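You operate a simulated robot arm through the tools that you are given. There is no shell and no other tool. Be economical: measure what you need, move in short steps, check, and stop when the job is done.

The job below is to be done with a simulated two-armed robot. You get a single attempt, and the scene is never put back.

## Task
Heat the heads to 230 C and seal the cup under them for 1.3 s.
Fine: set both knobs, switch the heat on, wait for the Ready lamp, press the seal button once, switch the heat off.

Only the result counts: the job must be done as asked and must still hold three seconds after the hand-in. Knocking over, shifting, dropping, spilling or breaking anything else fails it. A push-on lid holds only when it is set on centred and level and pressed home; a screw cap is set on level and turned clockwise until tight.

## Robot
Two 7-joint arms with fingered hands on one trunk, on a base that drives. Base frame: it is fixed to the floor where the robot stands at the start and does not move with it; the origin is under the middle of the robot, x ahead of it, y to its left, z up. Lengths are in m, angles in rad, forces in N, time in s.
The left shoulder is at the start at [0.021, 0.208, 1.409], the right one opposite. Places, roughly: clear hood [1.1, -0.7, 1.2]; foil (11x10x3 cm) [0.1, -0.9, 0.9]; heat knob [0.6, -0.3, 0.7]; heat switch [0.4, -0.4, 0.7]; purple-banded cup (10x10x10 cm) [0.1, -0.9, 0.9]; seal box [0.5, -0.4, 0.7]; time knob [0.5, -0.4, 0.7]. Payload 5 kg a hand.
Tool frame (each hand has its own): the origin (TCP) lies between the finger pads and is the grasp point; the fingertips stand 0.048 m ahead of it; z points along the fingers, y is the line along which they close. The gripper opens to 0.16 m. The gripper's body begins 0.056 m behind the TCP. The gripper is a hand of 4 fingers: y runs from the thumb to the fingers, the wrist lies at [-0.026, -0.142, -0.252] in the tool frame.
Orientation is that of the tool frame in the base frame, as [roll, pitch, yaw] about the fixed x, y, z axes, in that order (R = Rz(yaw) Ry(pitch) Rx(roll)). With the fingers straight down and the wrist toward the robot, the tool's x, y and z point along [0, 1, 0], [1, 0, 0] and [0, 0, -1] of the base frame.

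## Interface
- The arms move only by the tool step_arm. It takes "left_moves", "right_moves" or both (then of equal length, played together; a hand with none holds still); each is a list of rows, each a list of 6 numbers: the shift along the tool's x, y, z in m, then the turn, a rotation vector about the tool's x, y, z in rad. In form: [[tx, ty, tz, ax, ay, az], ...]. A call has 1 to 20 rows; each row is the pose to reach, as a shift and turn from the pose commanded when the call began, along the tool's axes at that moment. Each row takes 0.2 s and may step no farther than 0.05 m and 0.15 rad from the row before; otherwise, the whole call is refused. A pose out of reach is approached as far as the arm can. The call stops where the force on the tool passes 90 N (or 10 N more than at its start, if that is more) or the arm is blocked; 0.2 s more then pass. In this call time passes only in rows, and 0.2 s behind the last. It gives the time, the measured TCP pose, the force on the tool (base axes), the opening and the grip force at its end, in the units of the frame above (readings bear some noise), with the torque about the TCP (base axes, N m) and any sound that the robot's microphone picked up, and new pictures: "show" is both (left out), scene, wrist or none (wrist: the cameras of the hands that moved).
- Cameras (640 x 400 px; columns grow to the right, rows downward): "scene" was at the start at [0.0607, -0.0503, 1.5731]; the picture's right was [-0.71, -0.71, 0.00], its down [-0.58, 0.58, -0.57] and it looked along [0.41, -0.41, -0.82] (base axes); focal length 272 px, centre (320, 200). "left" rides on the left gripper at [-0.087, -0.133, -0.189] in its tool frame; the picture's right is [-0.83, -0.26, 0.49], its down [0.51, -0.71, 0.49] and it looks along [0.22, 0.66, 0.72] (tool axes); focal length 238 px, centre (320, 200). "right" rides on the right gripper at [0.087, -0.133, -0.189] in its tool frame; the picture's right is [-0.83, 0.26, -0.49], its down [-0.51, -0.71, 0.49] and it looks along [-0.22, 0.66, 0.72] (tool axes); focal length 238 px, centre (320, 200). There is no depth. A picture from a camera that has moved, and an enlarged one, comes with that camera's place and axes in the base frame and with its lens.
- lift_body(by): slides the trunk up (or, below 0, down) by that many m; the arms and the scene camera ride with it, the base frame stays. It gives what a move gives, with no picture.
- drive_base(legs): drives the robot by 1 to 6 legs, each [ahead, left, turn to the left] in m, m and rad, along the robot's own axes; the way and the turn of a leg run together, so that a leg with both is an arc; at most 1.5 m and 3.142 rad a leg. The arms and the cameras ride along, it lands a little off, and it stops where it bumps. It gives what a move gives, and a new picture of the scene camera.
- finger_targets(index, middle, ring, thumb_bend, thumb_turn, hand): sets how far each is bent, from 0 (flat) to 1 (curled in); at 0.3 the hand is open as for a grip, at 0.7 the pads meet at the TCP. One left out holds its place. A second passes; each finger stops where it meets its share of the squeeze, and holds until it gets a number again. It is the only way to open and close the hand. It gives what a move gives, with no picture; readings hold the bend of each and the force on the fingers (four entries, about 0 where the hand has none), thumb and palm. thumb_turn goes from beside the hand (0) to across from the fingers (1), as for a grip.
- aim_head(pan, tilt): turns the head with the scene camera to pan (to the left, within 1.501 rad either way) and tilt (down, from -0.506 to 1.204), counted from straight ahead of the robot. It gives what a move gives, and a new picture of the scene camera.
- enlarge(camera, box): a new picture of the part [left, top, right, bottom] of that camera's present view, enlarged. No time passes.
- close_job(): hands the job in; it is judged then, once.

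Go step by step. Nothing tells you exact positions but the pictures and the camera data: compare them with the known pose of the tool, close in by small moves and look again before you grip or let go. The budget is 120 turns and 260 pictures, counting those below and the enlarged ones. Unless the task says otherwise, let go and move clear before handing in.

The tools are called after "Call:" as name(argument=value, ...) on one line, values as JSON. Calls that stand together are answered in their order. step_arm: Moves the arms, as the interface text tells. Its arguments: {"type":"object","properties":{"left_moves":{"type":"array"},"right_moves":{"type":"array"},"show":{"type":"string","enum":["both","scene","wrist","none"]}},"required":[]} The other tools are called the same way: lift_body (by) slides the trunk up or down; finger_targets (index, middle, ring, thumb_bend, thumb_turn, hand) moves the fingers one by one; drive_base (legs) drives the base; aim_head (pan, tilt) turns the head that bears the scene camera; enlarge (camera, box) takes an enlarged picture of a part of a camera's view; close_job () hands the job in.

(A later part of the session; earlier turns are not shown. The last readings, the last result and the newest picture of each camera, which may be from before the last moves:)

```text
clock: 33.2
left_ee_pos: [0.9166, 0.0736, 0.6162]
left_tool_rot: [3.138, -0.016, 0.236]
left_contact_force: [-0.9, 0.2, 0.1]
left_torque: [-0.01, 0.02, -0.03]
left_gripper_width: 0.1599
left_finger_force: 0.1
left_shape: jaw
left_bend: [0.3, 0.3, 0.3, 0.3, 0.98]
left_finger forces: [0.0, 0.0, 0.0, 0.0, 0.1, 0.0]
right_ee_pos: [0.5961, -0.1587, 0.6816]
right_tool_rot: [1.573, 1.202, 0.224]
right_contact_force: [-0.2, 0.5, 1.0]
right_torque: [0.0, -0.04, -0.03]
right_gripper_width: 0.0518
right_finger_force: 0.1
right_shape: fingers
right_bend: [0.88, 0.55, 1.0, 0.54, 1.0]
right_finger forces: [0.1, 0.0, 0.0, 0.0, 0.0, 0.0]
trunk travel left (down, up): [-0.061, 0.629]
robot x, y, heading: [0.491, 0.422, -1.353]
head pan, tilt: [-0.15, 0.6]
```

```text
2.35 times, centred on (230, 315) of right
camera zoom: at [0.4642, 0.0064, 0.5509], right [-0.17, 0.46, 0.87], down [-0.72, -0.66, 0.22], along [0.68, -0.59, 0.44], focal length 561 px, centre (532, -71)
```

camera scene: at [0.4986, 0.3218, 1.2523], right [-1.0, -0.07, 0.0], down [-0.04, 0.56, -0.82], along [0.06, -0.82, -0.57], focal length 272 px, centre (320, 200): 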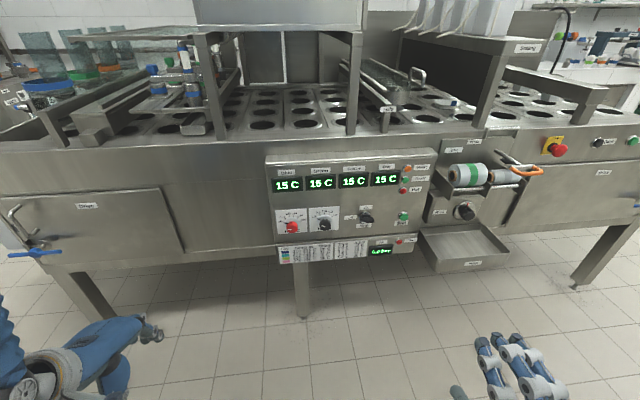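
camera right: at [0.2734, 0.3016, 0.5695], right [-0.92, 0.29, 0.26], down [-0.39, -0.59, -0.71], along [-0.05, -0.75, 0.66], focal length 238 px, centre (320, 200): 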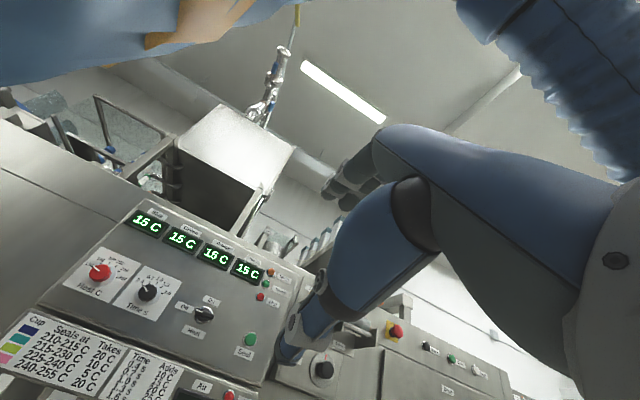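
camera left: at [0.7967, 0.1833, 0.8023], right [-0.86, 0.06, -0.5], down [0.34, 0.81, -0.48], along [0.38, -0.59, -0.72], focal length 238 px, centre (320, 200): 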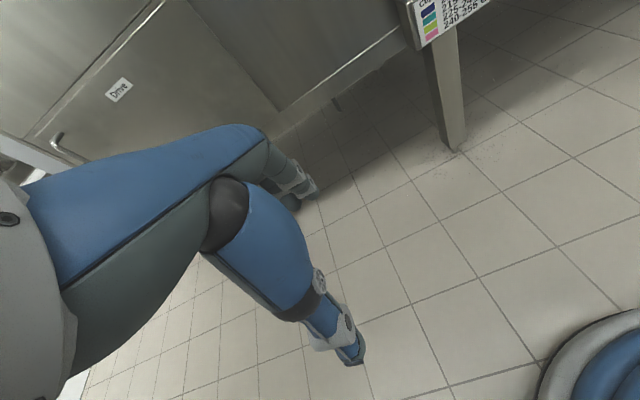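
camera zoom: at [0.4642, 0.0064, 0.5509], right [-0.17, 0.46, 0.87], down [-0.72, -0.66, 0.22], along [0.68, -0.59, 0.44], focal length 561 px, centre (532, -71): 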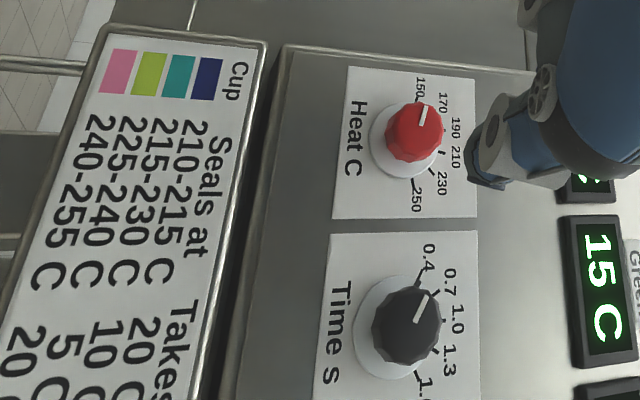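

Knob face is about 0.195 m straight ahead of the TCP, nearly on axis; it points at 150 and must turn ~128° clockwise to 230. I'll check the finger shape before approaching.

Call:
finger_targets(hand="right", index=0.3, ring=0.3, middle=0.45, thumb_bend=0.45)

Call:
enlarge(camera="right", box=[200, 130, 440, 330])

Call:
enlarge(camera="scene", box=[250, 190, 350, 300])

```text
clock: 34.2
left_ee_pos: [0.9148, 0.0743, 0.6146]
left_tool_rot: [3.138, -0.018, 0.235]
left_contact_force: [-0.3, 0.0, 0.7]
left_torque: [-0.03, 0.01, 0.01]
left_gripper_width: 0.16
left_finger_force: 0.0
left_shape: jaw
left_bend: [0.3, 0.3, 0.3, 0.3, 0.98]
left_finger forces: [0.0, 0.1, 0.0, 0.0, 0.0, 0.0]
right_ee_pos: [0.5962, -0.1588, 0.681]
right_tool_rot: [1.577, 1.201, 0.229]
right_contact_force: [0.6, 0.9, 0.6]
right_torque: [0.03, -0.01, 0.02]
right_gripper_width: 0.1404
right_finger_force: 0.1
right_shape: fingers
right_bend: [0.3, 0.45, 0.3, 0.45, 0.99]
right_finger forces: [0.1, 0.1, 0.0, 0.0, 0.0, 0.1]
trunk travel left (down, up): [-0.061, 0.629]
robot x, y, heading: [0.4885, 0.4143, -1.347]
head pan, tilt: [-0.15, 0.6]
```

```text
2.00 times, centred on (320, 230) of right
camera zoom: at [0.4642, 0.0064, 0.5509], right [-0.17, 0.46, 0.87], down [-0.72, -0.66, 0.22], along [0.68, -0.59, 0.44], focal length 477 px, centre (320, 140)
```

zoom: 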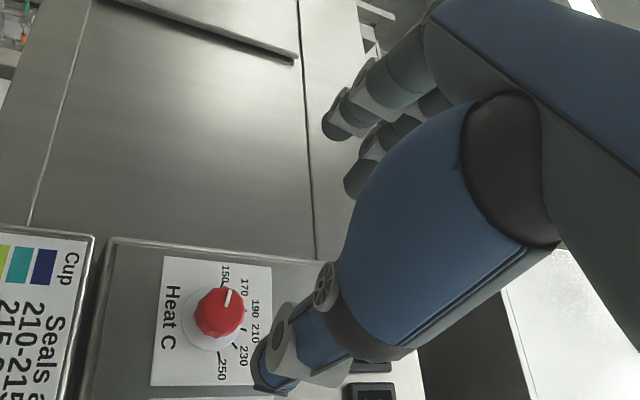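

```text
3.64 times, centred on (300, 245) of scene
camera zoom: at [0.4989, 0.3216, 1.2522], right [-1.0, -0.07, 0.0], down [-0.04, 0.56, -0.82], along [0.06, -0.82, -0.57], focal length 990 px, centre (393, 36)
```

zoom: 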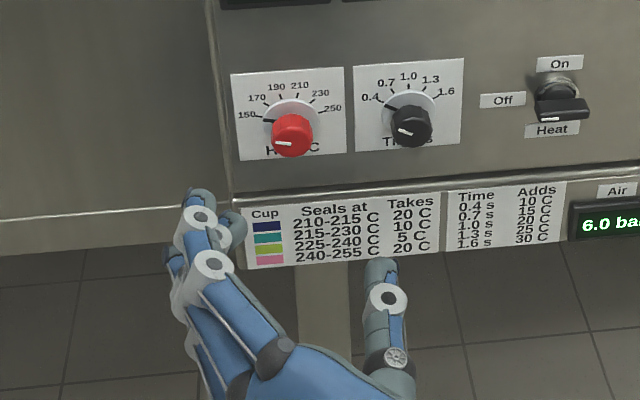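

Fingers stack on the left, thumb on the right. I'll use all three fingers plus thumb, narrow to ~0.09 opening and advance.

Call:
finger_targets(hand="right", index=0.5, ring=0.5, middle=0.5, thumb_bend=0.5)

Call:
step_arm(right_moves=[[0, 0, 0.03, 0, 0, 0], [0, 0, 0.06, 0, 0, 0], [0, 0, 0.09, 0, 0, 0], [0, 0, 0.12, 0, 0, 0]], show="none")

Call:
enlarge(camera="scene", box=[250, 170, 350, 270])

Call:
enlarge(camera="right", box=[200, 130, 440, 330])

```text
clock: 35.2
left_ee_pos: [0.916, 0.0735, 0.6154]
left_tool_rot: [3.136, -0.016, 0.236]
left_contact_force: [-0.5, -0.6, 0.4]
left_torque: [-0.02, 0.0, 0.04]
left_gripper_width: 0.1598
left_finger_force: 0.0
left_shape: jaw
left_bend: [0.3, 0.3, 0.3, 0.3, 0.98]
left_finger forces: [0.0, 0.0, 0.0, 0.1, 0.0, 0.0]
right_ee_pos: [0.5954, -0.1581, 0.6808]
right_tool_rot: [1.573, 1.201, 0.225]
right_contact_force: [0.3, -0.7, 0.3]
right_torque: [-0.03, 0.0, 0.0]
right_gripper_width: 0.0913
right_finger_force: 0.1
right_shape: fingers
right_bend: [0.5, 0.5, 0.5, 0.5, 1.0]
right_finger forces: [0.0, 0.0, 0.1, 0.0, 0.0, 0.1]
trunk travel left (down, up): [-0.061, 0.629]
robot x, y, heading: [0.4896, 0.4209, -1.354]
head pan, tilt: [-0.15, 0.6]
```

```text
clock: 36.2
left_ee_pos: [0.9162, 0.074, 0.615]
left_tool_rot: [3.136, -0.017, 0.235]
left_contact_force: [-0.4, 0.4, -0.7]
left_torque: [0.03, 0.0, -0.02]
left_gripper_width: 0.1599
left_finger_force: 0.0
left_shape: jaw
left_bend: [0.3, 0.3, 0.3, 0.3, 0.98]
left_finger forces: [0.1, 0.0, 0.0, 0.0, 0.0, 0.0]
right_ee_pos: [0.6233, -0.2748, 0.6813]
right_tool_rot: [1.577, 1.199, 0.228]
right_contact_force: [-0.1, -0.1, -0.8]
right_torque: [-0.05, -0.01, 0.02]
right_gripper_width: 0.0915
right_finger_force: 0.0
right_shape: fingers
right_bend: [0.5, 0.5, 0.5, 0.5, 1.0]
right_finger forces: [0.1, 0.0, 0.1, 0.0, 0.0, 0.1]
trunk travel left (down, up): [-0.061, 0.629]
robot x, y, heading: [0.489, 0.4225, -1.348]
head pan, tilt: [-0.15, 0.6]
```

```text
4.00 times, centred on (300, 220) of scene
camera zoom: at [0.4991, 0.3215, 1.2522], right [-1.0, -0.07, 0.0], down [-0.04, 0.56, -0.82], along [0.06, -0.82, -0.57], focal length 1090 px, centre (400, 120)
```

zoom: 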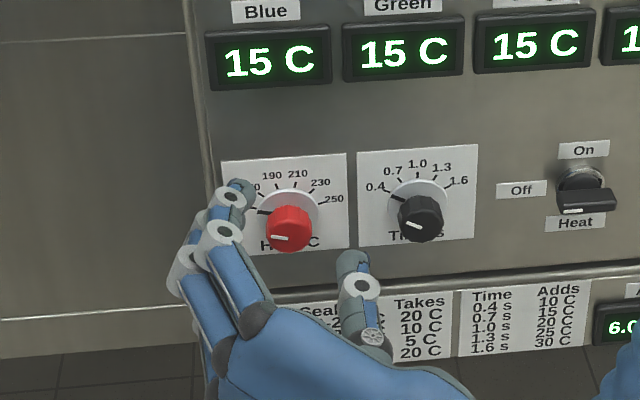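

```text
2.00 times, centred on (320, 230) of right
camera zoom: at [0.4921, -0.1088, 0.5516], right [-0.17, 0.46, 0.87], down [-0.72, -0.66, 0.21], along [0.68, -0.59, 0.44], focal length 477 px, centre (320, 140)
```

zoom: 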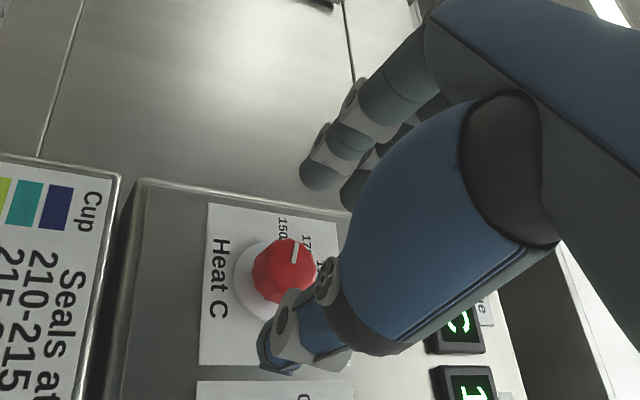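

Knob is centred between fingers and thumb. Advance 0.045 m so the tips straddle it, then close gently.

Call:
step_arm(right_moves=[[0, 0, 0.015, 0, 0, 0], [0, 0, 0.03, 0, 0, 0], [0, 0, 0.045, 0, 0, 0]], show="none")

Call:
enlarge(camera="scene", box=[260, 180, 340, 250])

Call:
enlarge(camera="right", box=[200, 130, 440, 330])

```text
clock: 37.0
left_ee_pos: [0.9168, 0.0755, 0.617]
left_tool_rot: [3.137, -0.018, 0.235]
left_contact_force: [-0.2, -0.2, -0.6]
left_torque: [-0.07, 0.0, 0.02]
left_gripper_width: 0.1595
left_finger_force: 0.1
left_shape: jaw
left_bend: [0.3, 0.3, 0.3, 0.3, 0.98]
left_finger forces: [0.0, 0.0, 0.0, 0.0, 0.0, 0.0]
right_ee_pos: [0.6348, -0.3132, 0.68]
right_tool_rot: [1.582, 1.2, 0.237]
right_contact_force: [-5.7, 33.2, 1.7]
right_torque: [0.31, 0.09, -1.07]
right_gripper_width: 0.0935
right_finger_force: 16.4
right_shape: fingers
right_bend: [0.5, 0.5, 0.5, 0.49, 1.0]
right_finger forces: [0.0, 8.1, 0.0, 0.0, 25.1, 0.1]
trunk travel left (down, up): [-0.061, 0.629]
robot x, y, heading: [0.493, 0.4198, -1.35]
head pan, tilt: [-0.15, 0.6]
```

```text
5.71 times, centred on (300, 215) of scene
camera zoom: at [0.4984, 0.3242, 1.2524], right [-1.0, -0.07, 0.0], down [-0.04, 0.56, -0.83], along [0.06, -0.82, -0.56], focal length 1556 px, centre (434, 114)
```

zoom: 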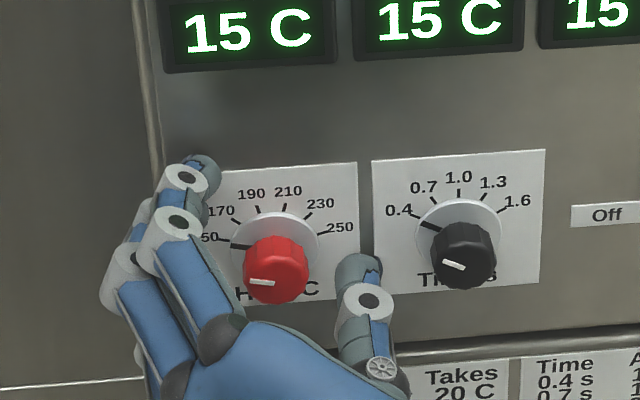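

```text
2.00 times, centred on (320, 230) of right
camera zoom: at [0.5027, -0.149, 0.5507], right [-0.17, 0.46, 0.87], down [-0.71, -0.67, 0.21], along [0.68, -0.59, 0.44], focal length 477 px, centre (320, 140)
```

zoom: 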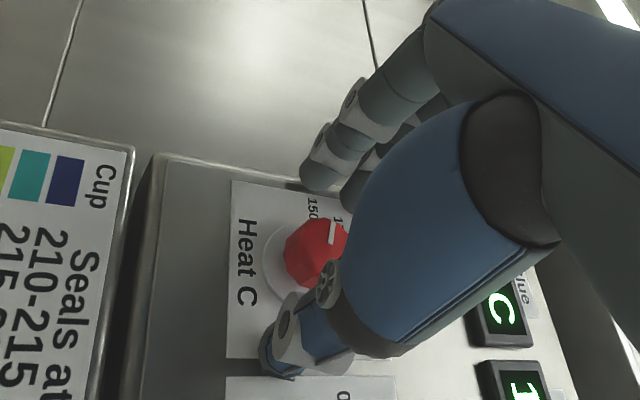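

Tips touch the panel; I'll back off 8 mm and close on the knob.

Call:
step_arm(right_moves=[[0, 0, -0.008, 0, 0, 0]], show="none")

Call:
finger_targets(hand="right", index=0.7, ring=0.7, middle=0.7, thumb_bend=0.7)

Call:
enlarge(camera="scene", box=[260, 180, 340, 250])

Call:
enlarge(camera="right", box=[200, 130, 440, 330])

```text
clock: 37.5
left_ee_pos: [0.9162, 0.0744, 0.6149]
left_tool_rot: [3.138, -0.018, 0.234]
left_contact_force: [0.6, -0.9, -0.3]
left_torque: [0.0, 0.0, 0.02]
left_gripper_width: 0.1597
left_finger_force: 0.1
left_shape: jaw
left_bend: [0.3, 0.3, 0.3, 0.3, 0.98]
left_finger forces: [0.1, 0.1, 0.1, 0.0, 0.0, 0.1]
right_ee_pos: [0.6304, -0.3135, 0.6828]
right_tool_rot: [1.562, 1.2, 0.209]
right_contact_force: [0.0, 0.2, -1.0]
right_torque: [-0.01, 0.02, 0.01]
right_gripper_width: 0.0911
right_finger_force: 0.0
right_shape: fingers
right_bend: [0.5, 0.5, 0.5, 0.5, 1.0]
right_finger forces: [0.0, 0.1, 0.0, 0.0, 0.0, 0.0]
trunk travel left (down, up): [-0.061, 0.629]
robot x, y, heading: [0.4902, 0.4182, -1.347]
head pan, tilt: [-0.15, 0.6]
```

```text
clock: 38.5
left_ee_pos: [0.9158, 0.0735, 0.6153]
left_tool_rot: [3.139, -0.018, 0.235]
left_contact_force: [0.3, -0.9, 0.8]
left_torque: [0.01, -0.01, -0.01]
left_gripper_width: 0.1597
left_finger_force: 0.1
left_shape: jaw
left_bend: [0.3, 0.3, 0.3, 0.3, 0.98]
left_finger forces: [0.0, 0.0, 0.1, 0.0, 0.1, 0.0]
right_ee_pos: [0.6311, -0.312, 0.6812]
right_tool_rot: [1.57, 1.203, 0.22]
right_contact_force: [-1.6, -11.4, 1.3]
right_torque: [-0.12, -0.06, -0.08]
right_gripper_width: 0.0406
right_finger_force: 11.9
right_shape: fingers
right_bend: [0.64, 0.68, 0.7, 0.63, 1.0]
right_finger forces: [7.1, 3.6, 0.1, 0.1, 13.0, 0.0]
trunk travel left (down, up): [-0.061, 0.629]
robot x, y, heading: [0.4895, 0.4197, -1.346]
head pan, tilt: [-0.15, 0.6]
```

```text
5.71 times, centred on (300, 215) of scene
camera zoom: at [0.4988, 0.3211, 1.2522], right [-1.0, -0.07, 0.0], down [-0.04, 0.56, -0.82], along [0.06, -0.82, -0.57], focal length 1556 px, centre (434, 114)
```

zoom: 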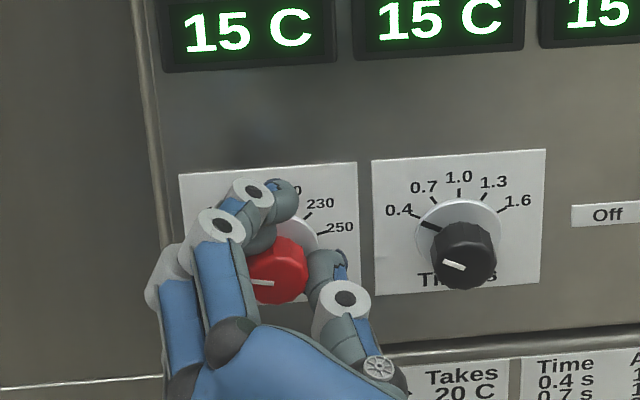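

```text
2.00 times, centred on (320, 230) of right
camera zoom: at [0.499, -0.1466, 0.5511], right [-0.17, 0.46, 0.87], down [-0.72, -0.66, 0.22], along [0.68, -0.59, 0.44], focal length 477 px, centre (320, 140)
```

zoom: 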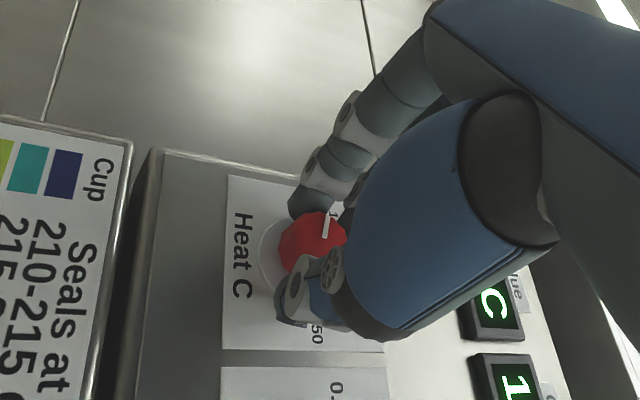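

Knob is held (index, middle, thumb all loaded). Rotating clockwise about the tool axis.

Call:
step_arm(right_moves=[[0, 0, 0, 0, 0, 0.12], [0, 0, 0, 0, 0, 0.24], [0, 0, 0, 0, 0, 0.36], [0, 0, 0, 0, 0, 0.48], [0, 0, 0, 0, 0, 0.6]], show="none")

Call:
enlarge(camera="scene", box=[260, 180, 340, 250])

Call:
enlarge(camera="right", box=[200, 130, 440, 330])

```text
clock: 39.6
left_ee_pos: [0.9161, 0.0739, 0.6161]
left_tool_rot: [3.137, -0.016, 0.234]
left_contact_force: [0.1, 0.1, 1.1]
left_torque: [-0.05, -0.01, 0.0]
left_gripper_width: 0.1597
left_finger_force: 0.1
left_shape: jaw
left_bend: [0.3, 0.3, 0.3, 0.3, 0.98]
left_finger forces: [0.0, 0.0, 0.0, 0.2, 0.0, 0.0]
right_ee_pos: [0.6301, -0.3108, 0.6813]
right_tool_rot: [1.57, 0.598, 0.221]
right_contact_force: [-3.3, -12.1, 6.2]
right_torque: [-0.36, -0.05, -0.23]
right_gripper_width: 0.0406
right_finger_force: 13.2
right_shape: fingers
right_bend: [0.64, 0.68, 0.7, 0.63, 1.0]
right_finger forces: [7.7, 7.1, 0.0, 0.1, 11.5, 0.1]
trunk travel left (down, up): [-0.061, 0.629]
robot x, y, heading: [0.4927, 0.4203, -1.348]
head pan, tilt: [-0.15, 0.6]
```

```text
5.71 times, centred on (300, 215) of scene
camera zoom: at [0.4986, 0.3216, 1.2523], right [-1.0, -0.07, 0.0], down [-0.04, 0.56, -0.82], along [0.06, -0.82, -0.57], focal length 1556 px, centre (434, 114)
```

zoom: 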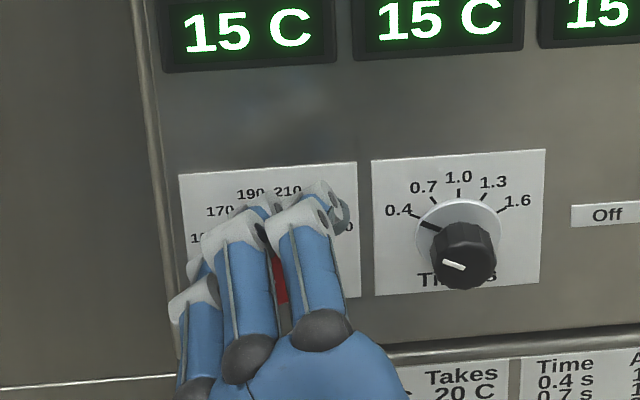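

```text
2.00 times, centred on (320, 230) of right
camera zoom: at [0.5856, -0.1264, 0.5207], right [-0.64, 0.36, 0.68], down [-0.69, -0.66, -0.3], along [0.34, -0.66, 0.67], focal length 477 px, centre (320, 140)
```

zoom: 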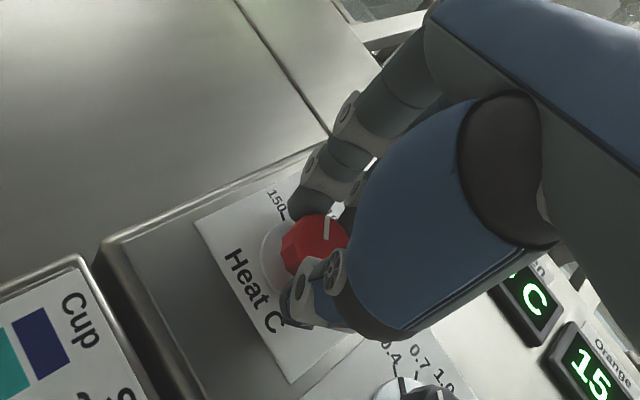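

The knob turns with the hand. Continue clockwise.

Call:
step_arm(right_moves=[[0, 0, 0, 0, 0, 0.12], [0, 0, 0, 0, 0, 0.24], [0, 0, 0, 0, 0, 0.36], [0, 0, 0, 0, 0, 0.48], [0, 0, 0, 0, 0, 0.6], [0, 0, 0, 0, 0, 0.72], [0, 0, 0, 0, 0, 0.84], [0, 0, 0, 0, 0, 0.96], [0, 0, 0, 0, 0, 1.08], [0, 0, 0, 0, 0, 1.2], [0, 0, 0, 0, 0, 1.3], [0, 0, 0, 0, 0, 1.4]], show="none")

Call:
enlarge(camera="scene", box=[260, 180, 340, 250])

Call:
enlarge(camera="right", box=[200, 130, 440, 330])

```text
clock: 42.2
left_ee_pos: [0.9157, 0.075, 0.616]
left_tool_rot: [3.137, -0.019, 0.236]
left_contact_force: [-0.5, -0.4, -0.7]
left_torque: [0.0, 0.0, -0.02]
left_gripper_width: 0.1598
left_finger_force: 0.1
left_shape: jaw
left_bend: [0.3, 0.3, 0.3, 0.3, 0.98]
left_finger forces: [0.0, 0.0, 0.0, 0.1, 0.0, 0.1]
right_ee_pos: [0.6283, -0.3113, 0.6804]
right_tool_rot: [1.569, -0.804, 0.223]
right_contact_force: [-15.3, 2.4, -0.4]
right_torque: [-0.13, 0.06, -0.72]
right_gripper_width: 0.0405
right_finger_force: 16.3
right_shape: fingers
right_bend: [0.64, 0.67, 0.7, 0.64, 1.0]
right_finger forces: [11.1, 10.9, 0.1, 0.1, 11.4, 0.0]
trunk travel left (down, up): [-0.061, 0.629]
robot x, y, heading: [0.4918, 0.4208, -1.349]
head pan, tilt: [-0.15, 0.6]
```

```text
5.71 times, centred on (300, 215) of scene
camera zoom: at [0.4981, 0.3218, 1.2522], right [-1.0, -0.07, 0.0], down [-0.04, 0.56, -0.82], along [0.06, -0.82, -0.57], focal length 1556 px, centre (434, 114)
```

zoom: 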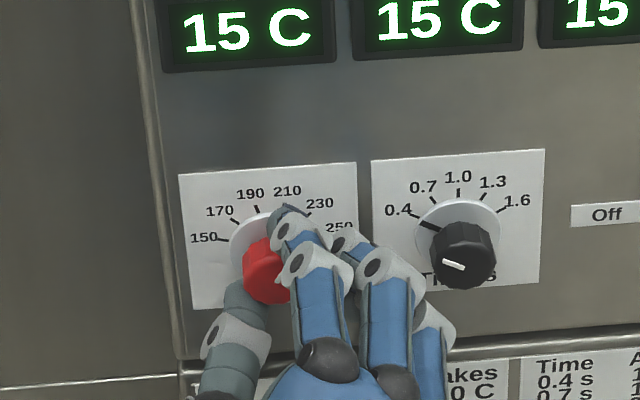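

```text
2.00 times, centred on (320, 230) of right
camera zoom: at [0.74, -0.0918, 0.6492], right [-0.85, 0.31, -0.42], down [0.26, -0.44, -0.86], along [-0.45, -0.84, 0.3], focal length 477 px, centre (320, 140)
```

zoom: 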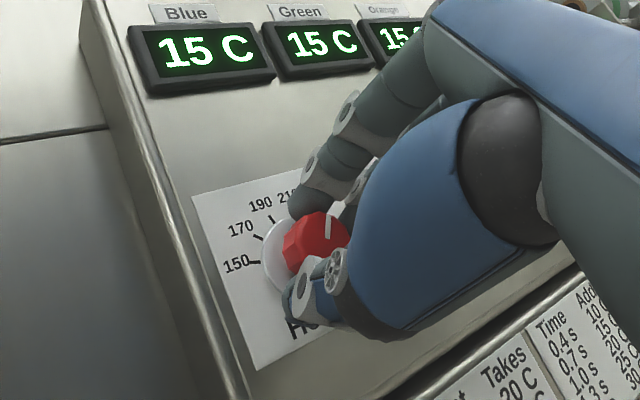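

Turned 2.0 rad; the dial spacing looks like 30° per 20 °C, so 230 needs about 2.09. I'll add 0.09, release, back off and read it.

Call:
step_arm(right_moves=[[0, 0, 0, 0, 0, 0.05], [0, 0, 0, 0, 0, 0.09], [0, 0, 0, 0, 0, 0.09]], show="none")

Call:
finger_targets(hand="right", index=0.5, ring=0.5, middle=0.5, thumb_bend=0.5)

Call:
step_arm(right_moves=[[0, 0, -0.04, 0, 0, 0], [0, 0, -0.08, 0, 0, 0], [0, 0, -0.12, 0, 0, 0], [0, -0.03, -0.14, 0, 0, 0]], show="none")

Call:
enlarge(camera="scene", box=[275, 195, 325, 240])

Call:
enlarge(camera="right", box=[150, 100, 450, 350])

```text
clock: 43.0
left_ee_pos: [0.9165, 0.0738, 0.6165]
left_tool_rot: [3.138, -0.018, 0.236]
left_contact_force: [0.7, 0.6, 0.5]
left_torque: [-0.01, 0.0, -0.01]
left_gripper_width: 0.1598
left_finger_force: 0.0
left_shape: jaw
left_bend: [0.3, 0.3, 0.3, 0.3, 0.98]
left_finger forces: [0.1, 0.0, 0.0, 0.0, 0.0, 0.0]
right_ee_pos: [0.6297, -0.3111, 0.68]
right_tool_rot: [1.571, -0.89, 0.221]
right_contact_force: [-14.4, 1.0, -0.8]
right_torque: [-0.13, -0.05, -0.73]
right_gripper_width: 0.0404
right_finger_force: 16.2
right_shape: fingers
right_bend: [0.64, 0.67, 0.7, 0.64, 1.0]
right_finger forces: [11.7, 10.5, 0.0, 0.1, 10.4, 0.0]
trunk travel left (down, up): [-0.061, 0.629]
robot x, y, heading: [0.4928, 0.4178, -1.349]
head pan, tilt: [-0.15, 0.6]
```

```text
clock: 44.0
left_ee_pos: [0.9167, 0.0733, 0.6158]
left_tool_rot: [3.139, -0.018, 0.235]
left_contact_force: [-0.1, -0.3, 0.4]
left_torque: [0.06, -0.02, 0.03]
left_gripper_width: 0.1599
left_finger_force: 0.1
left_shape: jaw
left_bend: [0.3, 0.3, 0.3, 0.3, 0.98]
left_finger forces: [0.0, 0.0, 0.0, 0.0, 0.0, 0.0]
right_ee_pos: [0.6314, -0.311, 0.6804]
right_tool_rot: [1.571, -0.89, 0.222]
right_contact_force: [3.8, 3.6, 1.6]
right_torque: [-0.07, 0.14, -0.05]
right_gripper_width: 0.0906
right_finger_force: 3.1
right_shape: fingers
right_bend: [0.5, 0.5, 0.51, 0.5, 1.0]
right_finger forces: [0.1, 0.0, 5.9, 0.1, 0.1, 0.1]
trunk travel left (down, up): [-0.061, 0.629]
robot x, y, heading: [0.4942, 0.4226, -1.354]
head pan, tilt: [-0.15, 0.6]
```

```text
clock: 45.0
left_ee_pos: [0.9173, 0.0749, 0.6152]
left_tool_rot: [3.14, -0.016, 0.235]
left_contact_force: [-0.7, 1.0, 0.2]
left_torque: [0.01, -0.01, 0.02]
left_gripper_width: 0.16
left_finger_force: 0.0
left_shape: jaw
left_bend: [0.3, 0.3, 0.3, 0.3, 0.98]
left_finger forces: [0.0, 0.1, 0.0, 0.0, 0.0, 0.0]
right_ee_pos: [0.6233, -0.1692, 0.661]
right_tool_rot: [1.57, -0.89, 0.222]
right_contact_force: [0.5, -1.3, 0.5]
right_torque: [0.03, -0.01, 0.07]
right_gripper_width: 0.091
right_finger_force: 0.1
right_shape: fingers
right_bend: [0.5, 0.5, 0.5, 0.5, 1.0]
right_finger forces: [0.1, 0.0, 0.0, 0.0, 0.0, 0.1]
trunk travel left (down, up): [-0.061, 0.629]
robot x, y, heading: [0.4909, 0.4211, -1.347]
head pan, tilt: [-0.15, 0.6]
```

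```text
8.89 times, centred on (300, 218) of scene
camera zoom: at [0.4989, 0.3218, 1.2523], right [-1.0, -0.07, 0.0], down [-0.04, 0.56, -0.82], along [0.06, -0.82, -0.57], focal length 2421 px, centre (498, 44)
```

zoom: 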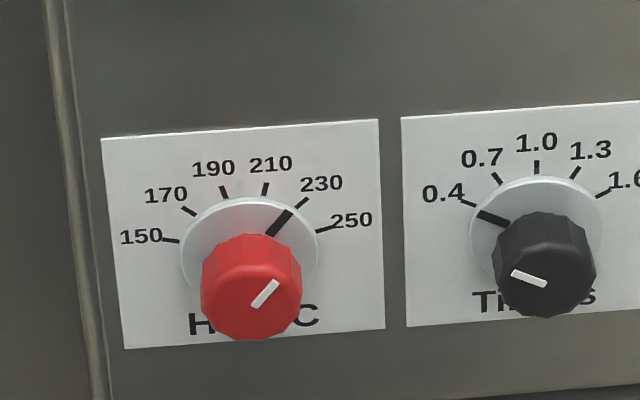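

```text
1.60 times, centred on (300, 225) of right
camera zoom: at [0.7365, 0.0504, 0.6425], right [-0.82, 0.32, -0.49], down [0.33, -0.43, -0.84], along [-0.47, -0.85, 0.24], focal length 381 px, centre (352, 160)
```

zoom: 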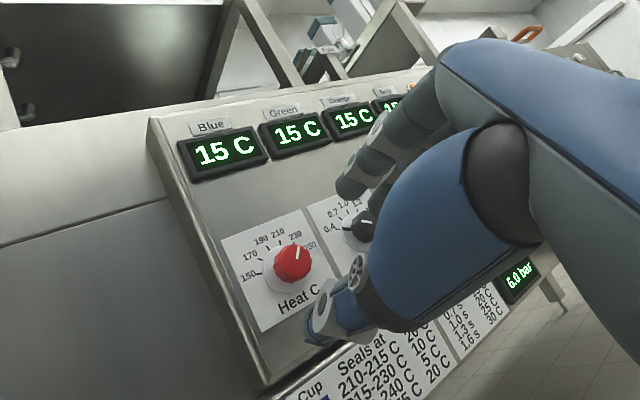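

Call:
enlarge(camera="scene", box=[283, 207, 313, 232])

```text
16.00 times, centred on (298, 220) of scene
camera zoom: at [0.4989, 0.3218, 1.2523], right [-1.0, -0.07, 0.0], down [-0.04, 0.56, -0.82], along [0.06, -0.82, -0.57], focal length 4358 px, centre (672, -112)
```

zoom: 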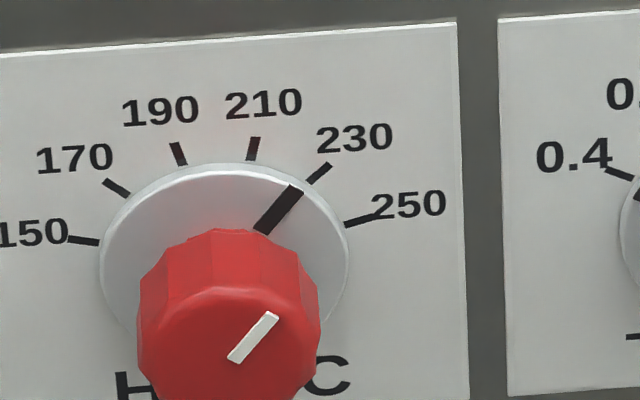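

Call:
enlarge(camera="right", box=[250, 185, 320, 240])

Call:
enlarge(camera="scene", box=[288, 212, 302, 224])

```text
7.27 times, centred on (285, 212) of right
camera zoom: at [0.7365, 0.0504, 0.6425], right [-0.82, 0.32, -0.49], down [0.33, -0.43, -0.84], along [-0.47, -0.85, 0.24], focal length 1734 px, centre (574, 109)
```

zoom: 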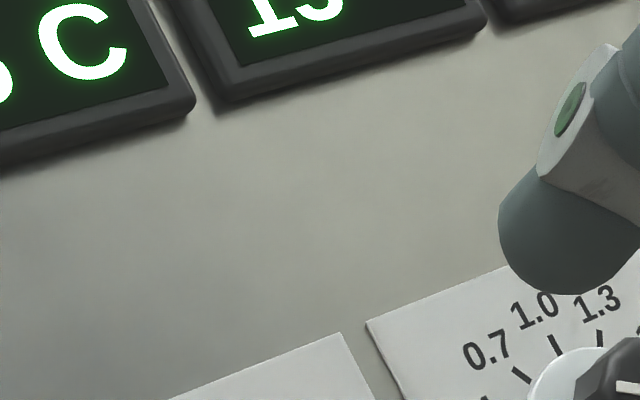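

```text
16.00 times, centred on (295, 218) of scene
camera zoom: at [0.4989, 0.3218, 1.2523], right [-1.0, -0.07, 0.0], down [-0.04, 0.56, -0.82], along [0.06, -0.82, -0.57], focal length 4358 px, centre (720, -88)
```

zoom: 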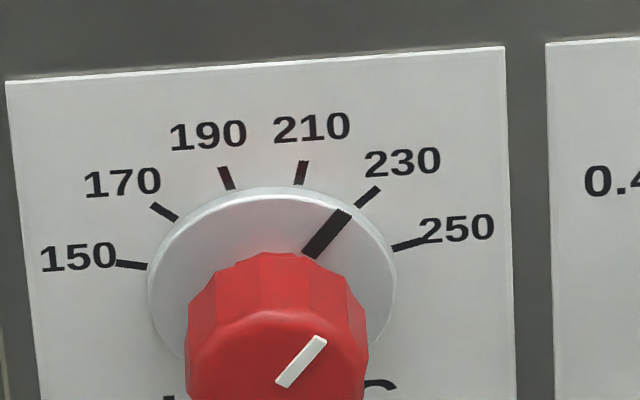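

Call:
enlarge(camera="right", box=[255, 240, 305, 285])

```text
8.89 times, centred on (280, 262) of right
camera zoom: at [0.7365, 0.0504, 0.6425], right [-0.82, 0.32, -0.49], down [0.33, -0.43, -0.84], along [-0.47, -0.85, 0.24], focal length 2119 px, centre (676, -356)
```

zoom: 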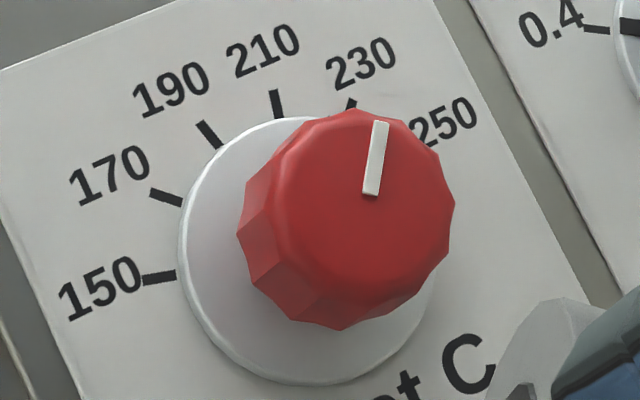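

From both cameras the pointer reads roughly 222–225, so some slip occurred. I'll re-grip from 0.3 rad back and turn it a bit further, watching slip in the hand view.

Call:
step_arm(right_moves=[[-0.002, 0.032, 0.02, 0, 0, -0.1], [-0.002, 0.032, 0.05, 0, 0, -0.2], [-0.002, 0.032, 0.08, 0, 0, -0.3], [-0.002, 0.032, 0.11, 0, 0, -0.3], [-0.002, 0.032, 0.14, 0, 0, -0.3]], show="none")

Call:
finger_targets(hand="right", index=0.7, ring=0.55, middle=0.7, thumb_bend=0.7)

Call:
enlarge(camera="right", box=[250, 200, 350, 280])

Call:
step_arm(right_moves=[[0, 0, 0, 0, 0, 0.08], [0, 0, 0, 0, 0, 0.16], [0, 0, 0, 0, 0, 0.23]], show="none")

Call:
enlarge(camera="right", box=[250, 200, 350, 280])

```text
clock: 46.2
left_ee_pos: [0.9154, 0.0736, 0.6161]
left_tool_rot: [3.139, -0.017, 0.236]
left_contact_force: [0.2, -0.4, 0.3]
left_torque: [0.0, 0.01, 0.01]
left_gripper_width: 0.1599
left_finger_force: 0.1
left_shape: jaw
left_bend: [0.3, 0.3, 0.3, 0.3, 0.98]
left_finger forces: [0.0, 0.0, 0.1, 0.0, 0.0, 0.0]
right_ee_pos: [0.6274, -0.3116, 0.6786]
right_tool_rot: [1.572, -0.589, 0.22]
right_contact_force: [0.2, 0.5, -0.5]
right_torque: [-0.08, -0.03, -0.03]
right_gripper_width: 0.0906
right_finger_force: 0.1
right_shape: fingers
right_bend: [0.5, 0.5, 0.5, 0.5, 1.0]
right_finger forces: [0.0, 0.1, 0.1, 0.0, 0.0, 0.0]
trunk travel left (down, up): [-0.061, 0.629]
robot x, y, heading: [0.4914, 0.4189, -1.347]
head pan, tilt: [-0.15, 0.6]
```

```text
clock: 47.2
left_ee_pos: [0.9161, 0.075, 0.6155]
left_tool_rot: [3.139, -0.016, 0.238]
left_contact_force: [0.0, -0.1, -0.1]
left_torque: [0.01, -0.01, 0.01]
left_gripper_width: 0.1601
left_finger_force: 0.1
left_shape: jaw
left_bend: [0.3, 0.3, 0.3, 0.3, 0.98]
left_finger forces: [0.0, 0.1, 0.0, 0.0, 0.0, 0.0]
right_ee_pos: [0.6267, -0.311, 0.6784]
right_tool_rot: [1.57, -0.591, 0.223]
right_contact_force: [0.6, -4.2, 0.5]
right_torque: [0.0, 0.0, -0.03]
right_gripper_width: 0.0408
right_finger_force: 12.8
right_shape: fingers
right_bend: [0.63, 0.68, 0.55, 0.64, 1.0]
right_finger forces: [9.1, 3.3, 0.0, 0.1, 12.2, 0.0]
trunk travel left (down, up): [-0.061, 0.629]
robot x, y, heading: [0.4926, 0.4182, -1.356]
head pan, tilt: [-0.15, 0.6]
```

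```text
5.00 times, centred on (300, 240) of right
camera zoom: at [0.7272, -0.0945, 0.6149], right [-0.92, 0.29, -0.25], down [0.08, -0.48, -0.87], along [-0.37, -0.82, 0.42], focal length 1192 px, centre (420, 0)
```

zoom: 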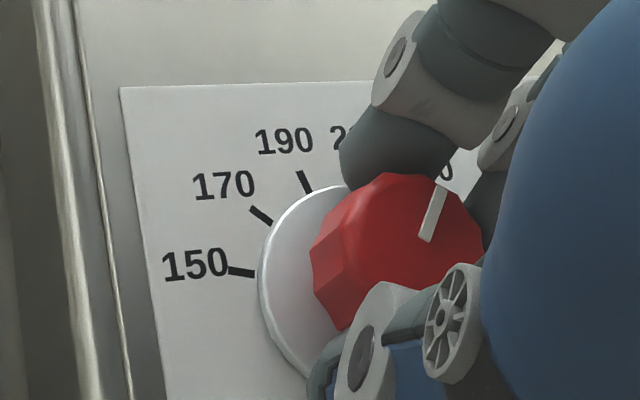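

```text
clock: 48.0
left_ee_pos: [0.9164, 0.0741, 0.6148]
left_tool_rot: [3.138, -0.017, 0.238]
left_contact_force: [0.6, -0.7, -0.3]
left_torque: [0.0, -0.04, 0.0]
left_gripper_width: 0.1597
left_finger_force: 0.0
left_shape: jaw
left_bend: [0.3, 0.3, 0.3, 0.3, 0.98]
left_finger forces: [0.0, 0.1, 0.0, 0.0, 0.0, 0.0]
right_ee_pos: [0.6278, -0.3108, 0.6807]
right_tool_rot: [1.574, -0.82, 0.217]
right_contact_force: [0.4, -4.3, -2.8]
right_torque: [0.04, 0.15, -0.39]
right_gripper_width: 0.0412
right_finger_force: 15.3
right_shape: fingers
right_bend: [0.63, 0.68, 0.55, 0.64, 1.0]
right_finger forces: [7.8, 5.9, 4.4, 0.0, 12.0, 0.1]
trunk travel left (down, up): [-0.061, 0.629]
robot x, y, heading: [0.4893, 0.4198, -1.353]
head pan, tilt: [-0.15, 0.6]
```

```text
5.00 times, centred on (300, 240) of right
camera zoom: at [0.7382, -0.0918, 0.6505], right [-0.85, 0.31, -0.43], down [0.28, -0.44, -0.85], along [-0.45, -0.84, 0.29], focal length 1192 px, centre (420, 0)
```

zoom: 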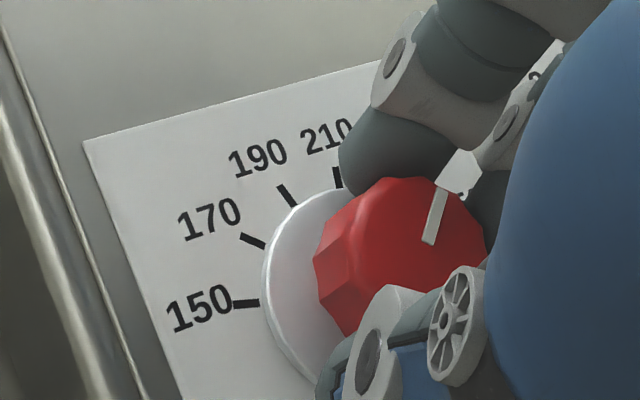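

Pointer now ≈44° (230 is at 45°). Release, back off and read again.

Call:
finger_targets(hand="right", index=0.5, ring=0.45, middle=0.5, thumb_bend=0.5)

Call:
step_arm(right_moves=[[0, 0, -0.04, 0, 0, 0], [0, 0, -0.08, 0, 0, 0], [0, 0, -0.12, 0, 0, 0], [0, -0.03, -0.14, 0, 0, 0]], show="none")

Call:
enlarge(camera="right", box=[255, 235, 305, 280])

Call:
enlarge(camera="scene", box=[283, 207, 313, 232])

```text
clock: 49.0
left_ee_pos: [0.918, 0.0741, 0.6156]
left_tool_rot: [3.138, -0.018, 0.234]
left_contact_force: [0.5, -0.7, -0.2]
left_torque: [0.0, 0.01, -0.03]
left_gripper_width: 0.1598
left_finger_force: 0.1
left_shape: jaw
left_bend: [0.3, 0.3, 0.3, 0.3, 0.98]
left_finger forces: [0.1, 0.0, 0.1, 0.0, 0.0, 0.0]
right_ee_pos: [0.6292, -0.3101, 0.6807]
right_tool_rot: [1.569, -0.818, 0.224]
right_contact_force: [11.2, 11.4, 3.5]
right_torque: [-0.2, 0.35, -0.45]
right_gripper_width: 0.0907
right_finger_force: 7.8
right_shape: fingers
right_bend: [0.5, 0.5, 0.48, 0.5, 1.0]
right_finger forces: [0.0, 0.0, 15.6, 0.1, 0.1, 0.0]
trunk travel left (down, up): [-0.061, 0.629]
robot x, y, heading: [0.4904, 0.423, -1.347]
head pan, tilt: [-0.15, 0.6]
```

```text
clock: 50.0
left_ee_pos: [0.9162, 0.0731, 0.6159]
left_tool_rot: [3.138, -0.019, 0.235]
left_contact_force: [-0.3, 0.4, 0.6]
left_torque: [-0.05, -0.02, 0.02]
left_gripper_width: 0.1598
left_finger_force: 0.0
left_shape: jaw
left_bend: [0.3, 0.3, 0.3, 0.3, 0.98]
left_finger forces: [0.0, 0.1, 0.0, 0.1, 0.1, 0.0]
right_ee_pos: [0.6185, -0.1682, 0.6584]
right_tool_rot: [1.568, -0.821, 0.221]
right_contact_force: [0.2, 0.3, 2.2]
right_torque: [0.05, 0.04, 0.04]
right_gripper_width: 0.0908
right_finger_force: 0.1
right_shape: fingers
right_bend: [0.5, 0.5, 0.45, 0.5, 1.0]
right_finger forces: [0.1, 0.1, 0.1, 0.0, 0.0, 0.0]
trunk travel left (down, up): [-0.061, 0.629]
robot x, y, heading: [0.4925, 0.4195, -1.348]
head pan, tilt: [-0.15, 0.6]
```

```text
8.89 times, centred on (280, 258) of right
camera zoom: at [0.7297, 0.0498, 0.6298], right [-0.85, 0.31, -0.43], down [0.28, -0.44, -0.85], along [-0.46, -0.84, 0.29], focal length 2119 px, centre (676, -311)
```

zoom: 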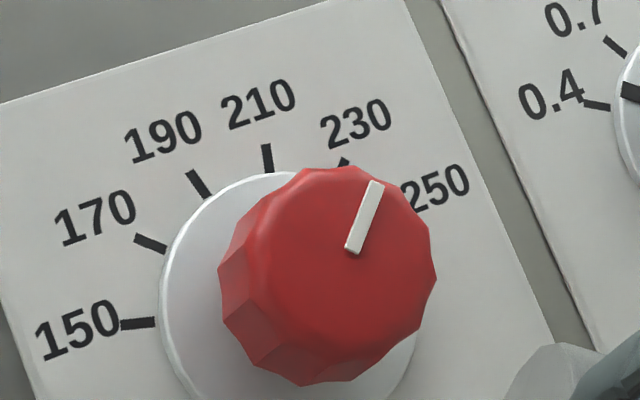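

```text
16.00 times, centred on (298, 220) of scene
camera zoom: at [0.4989, 0.3218, 1.2523], right [-1.0, -0.07, 0.0], down [-0.04, 0.56, -0.82], along [0.06, -0.82, -0.57], focal length 4358 px, centre (672, -112)
```

zoom: 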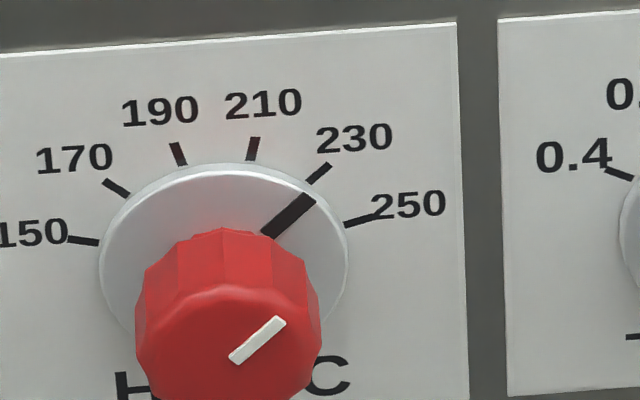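

Both views now read ≈230 (pointer parallel with the 230 tick). Next the time knob: at 0.4, needs 1.3, i.e. 90° clockwise. I move in front of it with the hand rolled back.

Call:
step_arm(right_moves=[[-0.006, 0.009, 0, 0, 0, -0.14], [-0.012, 0.018, 0, 0, 0, -0.28], [-0.018, 0.027, 0, 0, 0, -0.42], [-0.024, 0.036, 0, 0, 0, -0.56], [-0.03, 0.045, 0, 0, 0, -0.7], [-0.036, 0.054, 0, 0, 0, -0.84], [-0.042, 0.063, -0.001, 0, 0, -0.98], [-0.048, 0.072, -0.001, 0, 0, -1.12], [-0.054, 0.081, -0.002, 0, 0, -1.26], [-0.06, 0.09, -0.002, 0, 0, -1.4], [-0.066, 0.098, -0.003, 0, 0, -1.54], [-0.071, 0.106, -0.003, 0, 0, -1.68], [-0.0745, 0.1116, -0.003, 0, 0, -1.82]], show="none")

Call:
enlarge(camera="scene", box=[270, 170, 370, 270])

Call:
enlarge(camera="right", box=[200, 130, 440, 330])

```text
clock: 52.9
left_ee_pos: [0.9165, 0.0755, 0.6163]
left_tool_rot: [3.138, -0.018, 0.234]
left_contact_force: [0.4, -0.2, -1.6]
left_torque: [-0.02, 0.01, -0.04]
left_gripper_width: 0.1598
left_finger_force: 0.1
left_shape: jaw
left_bend: [0.3, 0.3, 0.3, 0.3, 0.98]
left_finger forces: [0.1, 0.0, 0.0, 0.1, 0.1, 0.1]
right_ee_pos: [0.4889, -0.1956, 0.6829]
right_tool_rot: [1.573, 1.001, 0.225]
right_contact_force: [-0.2, -0.1, 0.1]
right_torque: [0.03, -0.01, 0.01]
right_gripper_width: 0.091
right_finger_force: 0.1
right_shape: fingers
right_bend: [0.5, 0.5, 0.45, 0.5, 1.0]
right_finger forces: [0.0, 0.0, 0.0, 0.1, 0.0, 0.0]
trunk travel left (down, up): [-0.061, 0.629]
robot x, y, heading: [0.4938, 0.4223, -1.351]
head pan, tilt: [-0.15, 0.6]
```

```text
4.00 times, centred on (320, 220) of scene
camera zoom: at [0.4988, 0.3217, 1.2523], right [-1.0, -0.07, 0.0], down [-0.04, 0.56, -0.82], along [0.06, -0.82, -0.57], focal length 1090 px, centre (320, 120)
```

zoom: 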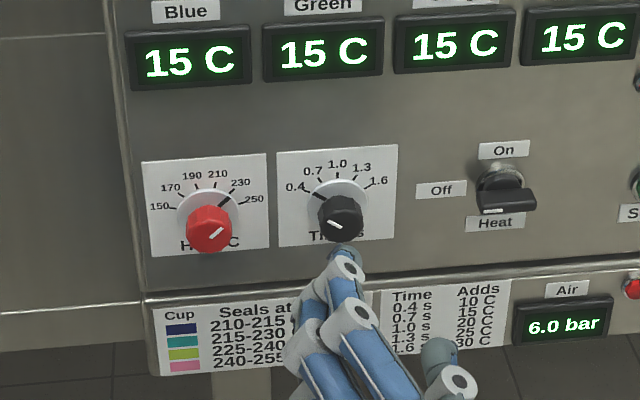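

```text
2.00 times, centred on (320, 230) of right
camera zoom: at [0.3833, -0.0258, 0.5363], right [-0.33, 0.42, 0.84], down [-0.74, -0.67, 0.04], along [0.58, -0.61, 0.54], focal length 477 px, centre (320, 140)
```

zoom: 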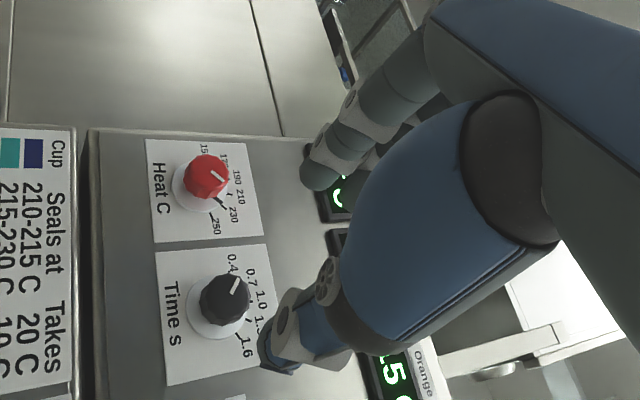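

Alignment is good; advance 0.14 m and close on the time knob.

Call:
step_arm(right_moves=[[0.002, 0, 0.035, 0, 0, 0], [0.003, 0, 0.07, 0, 0, 0], [0.003, 0, 0.105, 0, 0, 0], [0.003, 0, 0.14, 0, 0, 0]], show="none")

Call:
finger_targets(hand="right", index=0.7, middle=0.7, thumb_bend=0.7)

Call:
enlarge(camera="right", box=[250, 200, 350, 280])

```text
clock: 53.9
left_ee_pos: [0.9157, 0.0737, 0.6153]
left_tool_rot: [3.138, -0.018, 0.235]
left_contact_force: [0.3, -0.4, -1.5]
left_torque: [0.0, 0.0, 0.02]
left_gripper_width: 0.1599
left_finger_force: 0.1
left_shape: jaw
left_bend: [0.3, 0.3, 0.3, 0.3, 0.98]
left_finger forces: [0.0, 0.0, 0.0, 0.0, 0.0, 0.0]
right_ee_pos: [0.5216, -0.3325, 0.6805]
right_tool_rot: [1.573, 0.999, 0.222]
right_contact_force: [-0.2, 0.5, -0.9]
right_torque: [-0.05, -0.05, 0.01]
right_gripper_width: 0.0911
right_finger_force: 0.0
right_shape: fingers
right_bend: [0.5, 0.5, 0.45, 0.5, 1.0]
right_finger forces: [0.0, 0.0, 0.0, 0.0, 0.1, 0.0]
trunk travel left (down, up): [-0.061, 0.629]
robot x, y, heading: [0.4932, 0.4163, -1.35]
head pan, tilt: [-0.15, 0.6]
```

```text
clock: 54.9
left_ee_pos: [0.9153, 0.074, 0.6152]
left_tool_rot: [3.137, -0.017, 0.237]
left_contact_force: [-0.9, 0.0, 0.0]
left_torque: [-0.02, 0.02, 0.01]
left_gripper_width: 0.1598
left_finger_force: 0.0
left_shape: jaw
left_bend: [0.3, 0.3, 0.3, 0.3, 0.98]
left_finger forces: [0.1, 0.1, 0.0, 0.1, 0.0, 0.0]
right_ee_pos: [0.5218, -0.3318, 0.6802]
right_tool_rot: [1.57, 1.0, 0.22]
right_contact_force: [2.8, -3.6, 3.3]
right_torque: [-0.15, -0.03, 0.01]
right_gripper_width: 0.0406
right_finger_force: 12.5
right_shape: fingers
right_bend: [0.63, 0.67, 0.45, 0.64, 1.0]
right_finger forces: [8.9, 5.6, 0.0, 0.1, 11.4, 0.1]
trunk travel left (down, up): [-0.061, 0.629]
robot x, y, heading: [0.4916, 0.4183, -1.348]
head pan, tilt: [-0.15, 0.6]
```

```text
5.00 times, centred on (300, 240) of right
camera zoom: at [0.4174, -0.1611, 0.5342], right [-0.33, 0.42, 0.84], down [-0.74, -0.67, 0.04], along [0.58, -0.61, 0.54], focal length 1192 px, centre (420, 0)
```

zoom: 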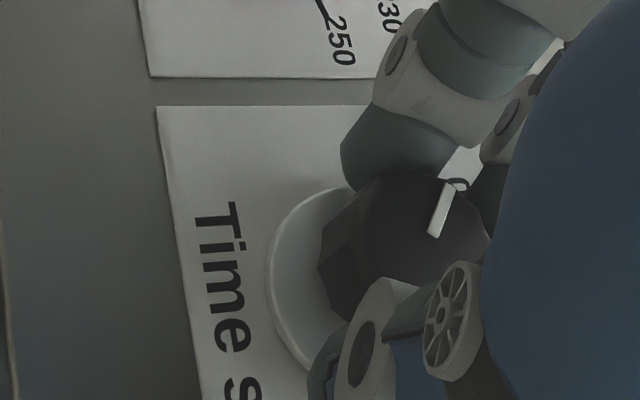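

Gripped. Turn 1.6 rad clockwise (90° plus a little for lag) and check the in-hand view.

Call:
step_arm(right_moves=[[0, 0, 0, 0, 0, 0.12], [0, 0, 0, 0, 0, 0.24], [0, 0, 0, 0, 0, 0.36], [0, 0, 0, 0, 0, 0.48], [0, 0, 0, 0, 0, 0.6], [0, 0, 0, 0, 0, 0.72], [0, 0, 0, 0, 0, 0.84], [0, 0, 0, 0, 0, 0.96], [0, 0, 0, 0, 0, 1.08], [0, 0, 0, 0, 0, 1.2], [0, 0, 0, 0, 0, 1.3], [0, 0, 0, 0, 0, 1.4], [0, 0, 0, 0, 0, 1.5], [0, 0, 0, 0, 0, 1.6]], show="none")

Call:
enlarge(camera="right", box=[250, 200, 350, 280])

```text
clock: 57.9
left_ee_pos: [0.9156, 0.073, 0.616]
left_tool_rot: [3.138, -0.016, 0.236]
left_contact_force: [-0.3, 0.3, -0.5]
left_torque: [0.01, 0.01, -0.01]
left_gripper_width: 0.1597
left_finger_force: 0.0
left_shape: jaw
left_bend: [0.3, 0.3, 0.3, 0.3, 0.98]
left_finger forces: [0.0, 0.0, 0.0, 0.0, 0.0, 0.0]
right_ee_pos: [0.5214, -0.3323, 0.6797]
right_tool_rot: [1.572, -0.6, 0.219]
right_contact_force: [4.7, -4.7, -4.3]
right_torque: [0.11, 0.1, 0.1]
right_gripper_width: 0.0406
right_finger_force: 12.9
right_shape: fingers
right_bend: [0.64, 0.68, 0.45, 0.64, 1.0]
right_finger forces: [7.4, 4.1, 0.1, 0.1, 14.1, 0.1]
trunk travel left (down, up): [-0.061, 0.629]
robot x, y, heading: [0.4891, 0.4225, -1.353]
head pan, tilt: [-0.15, 0.6]
```

```text
5.00 times, centred on (300, 240) of right
camera zoom: at [0.6228, -0.1149, 0.6178], right [-0.92, 0.29, -0.26], down [0.09, -0.48, -0.87], along [-0.38, -0.83, 0.42], focal length 1192 px, centre (420, 0)
```

zoom: 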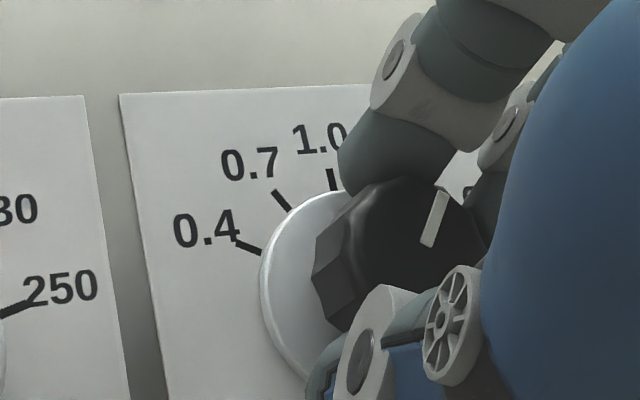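

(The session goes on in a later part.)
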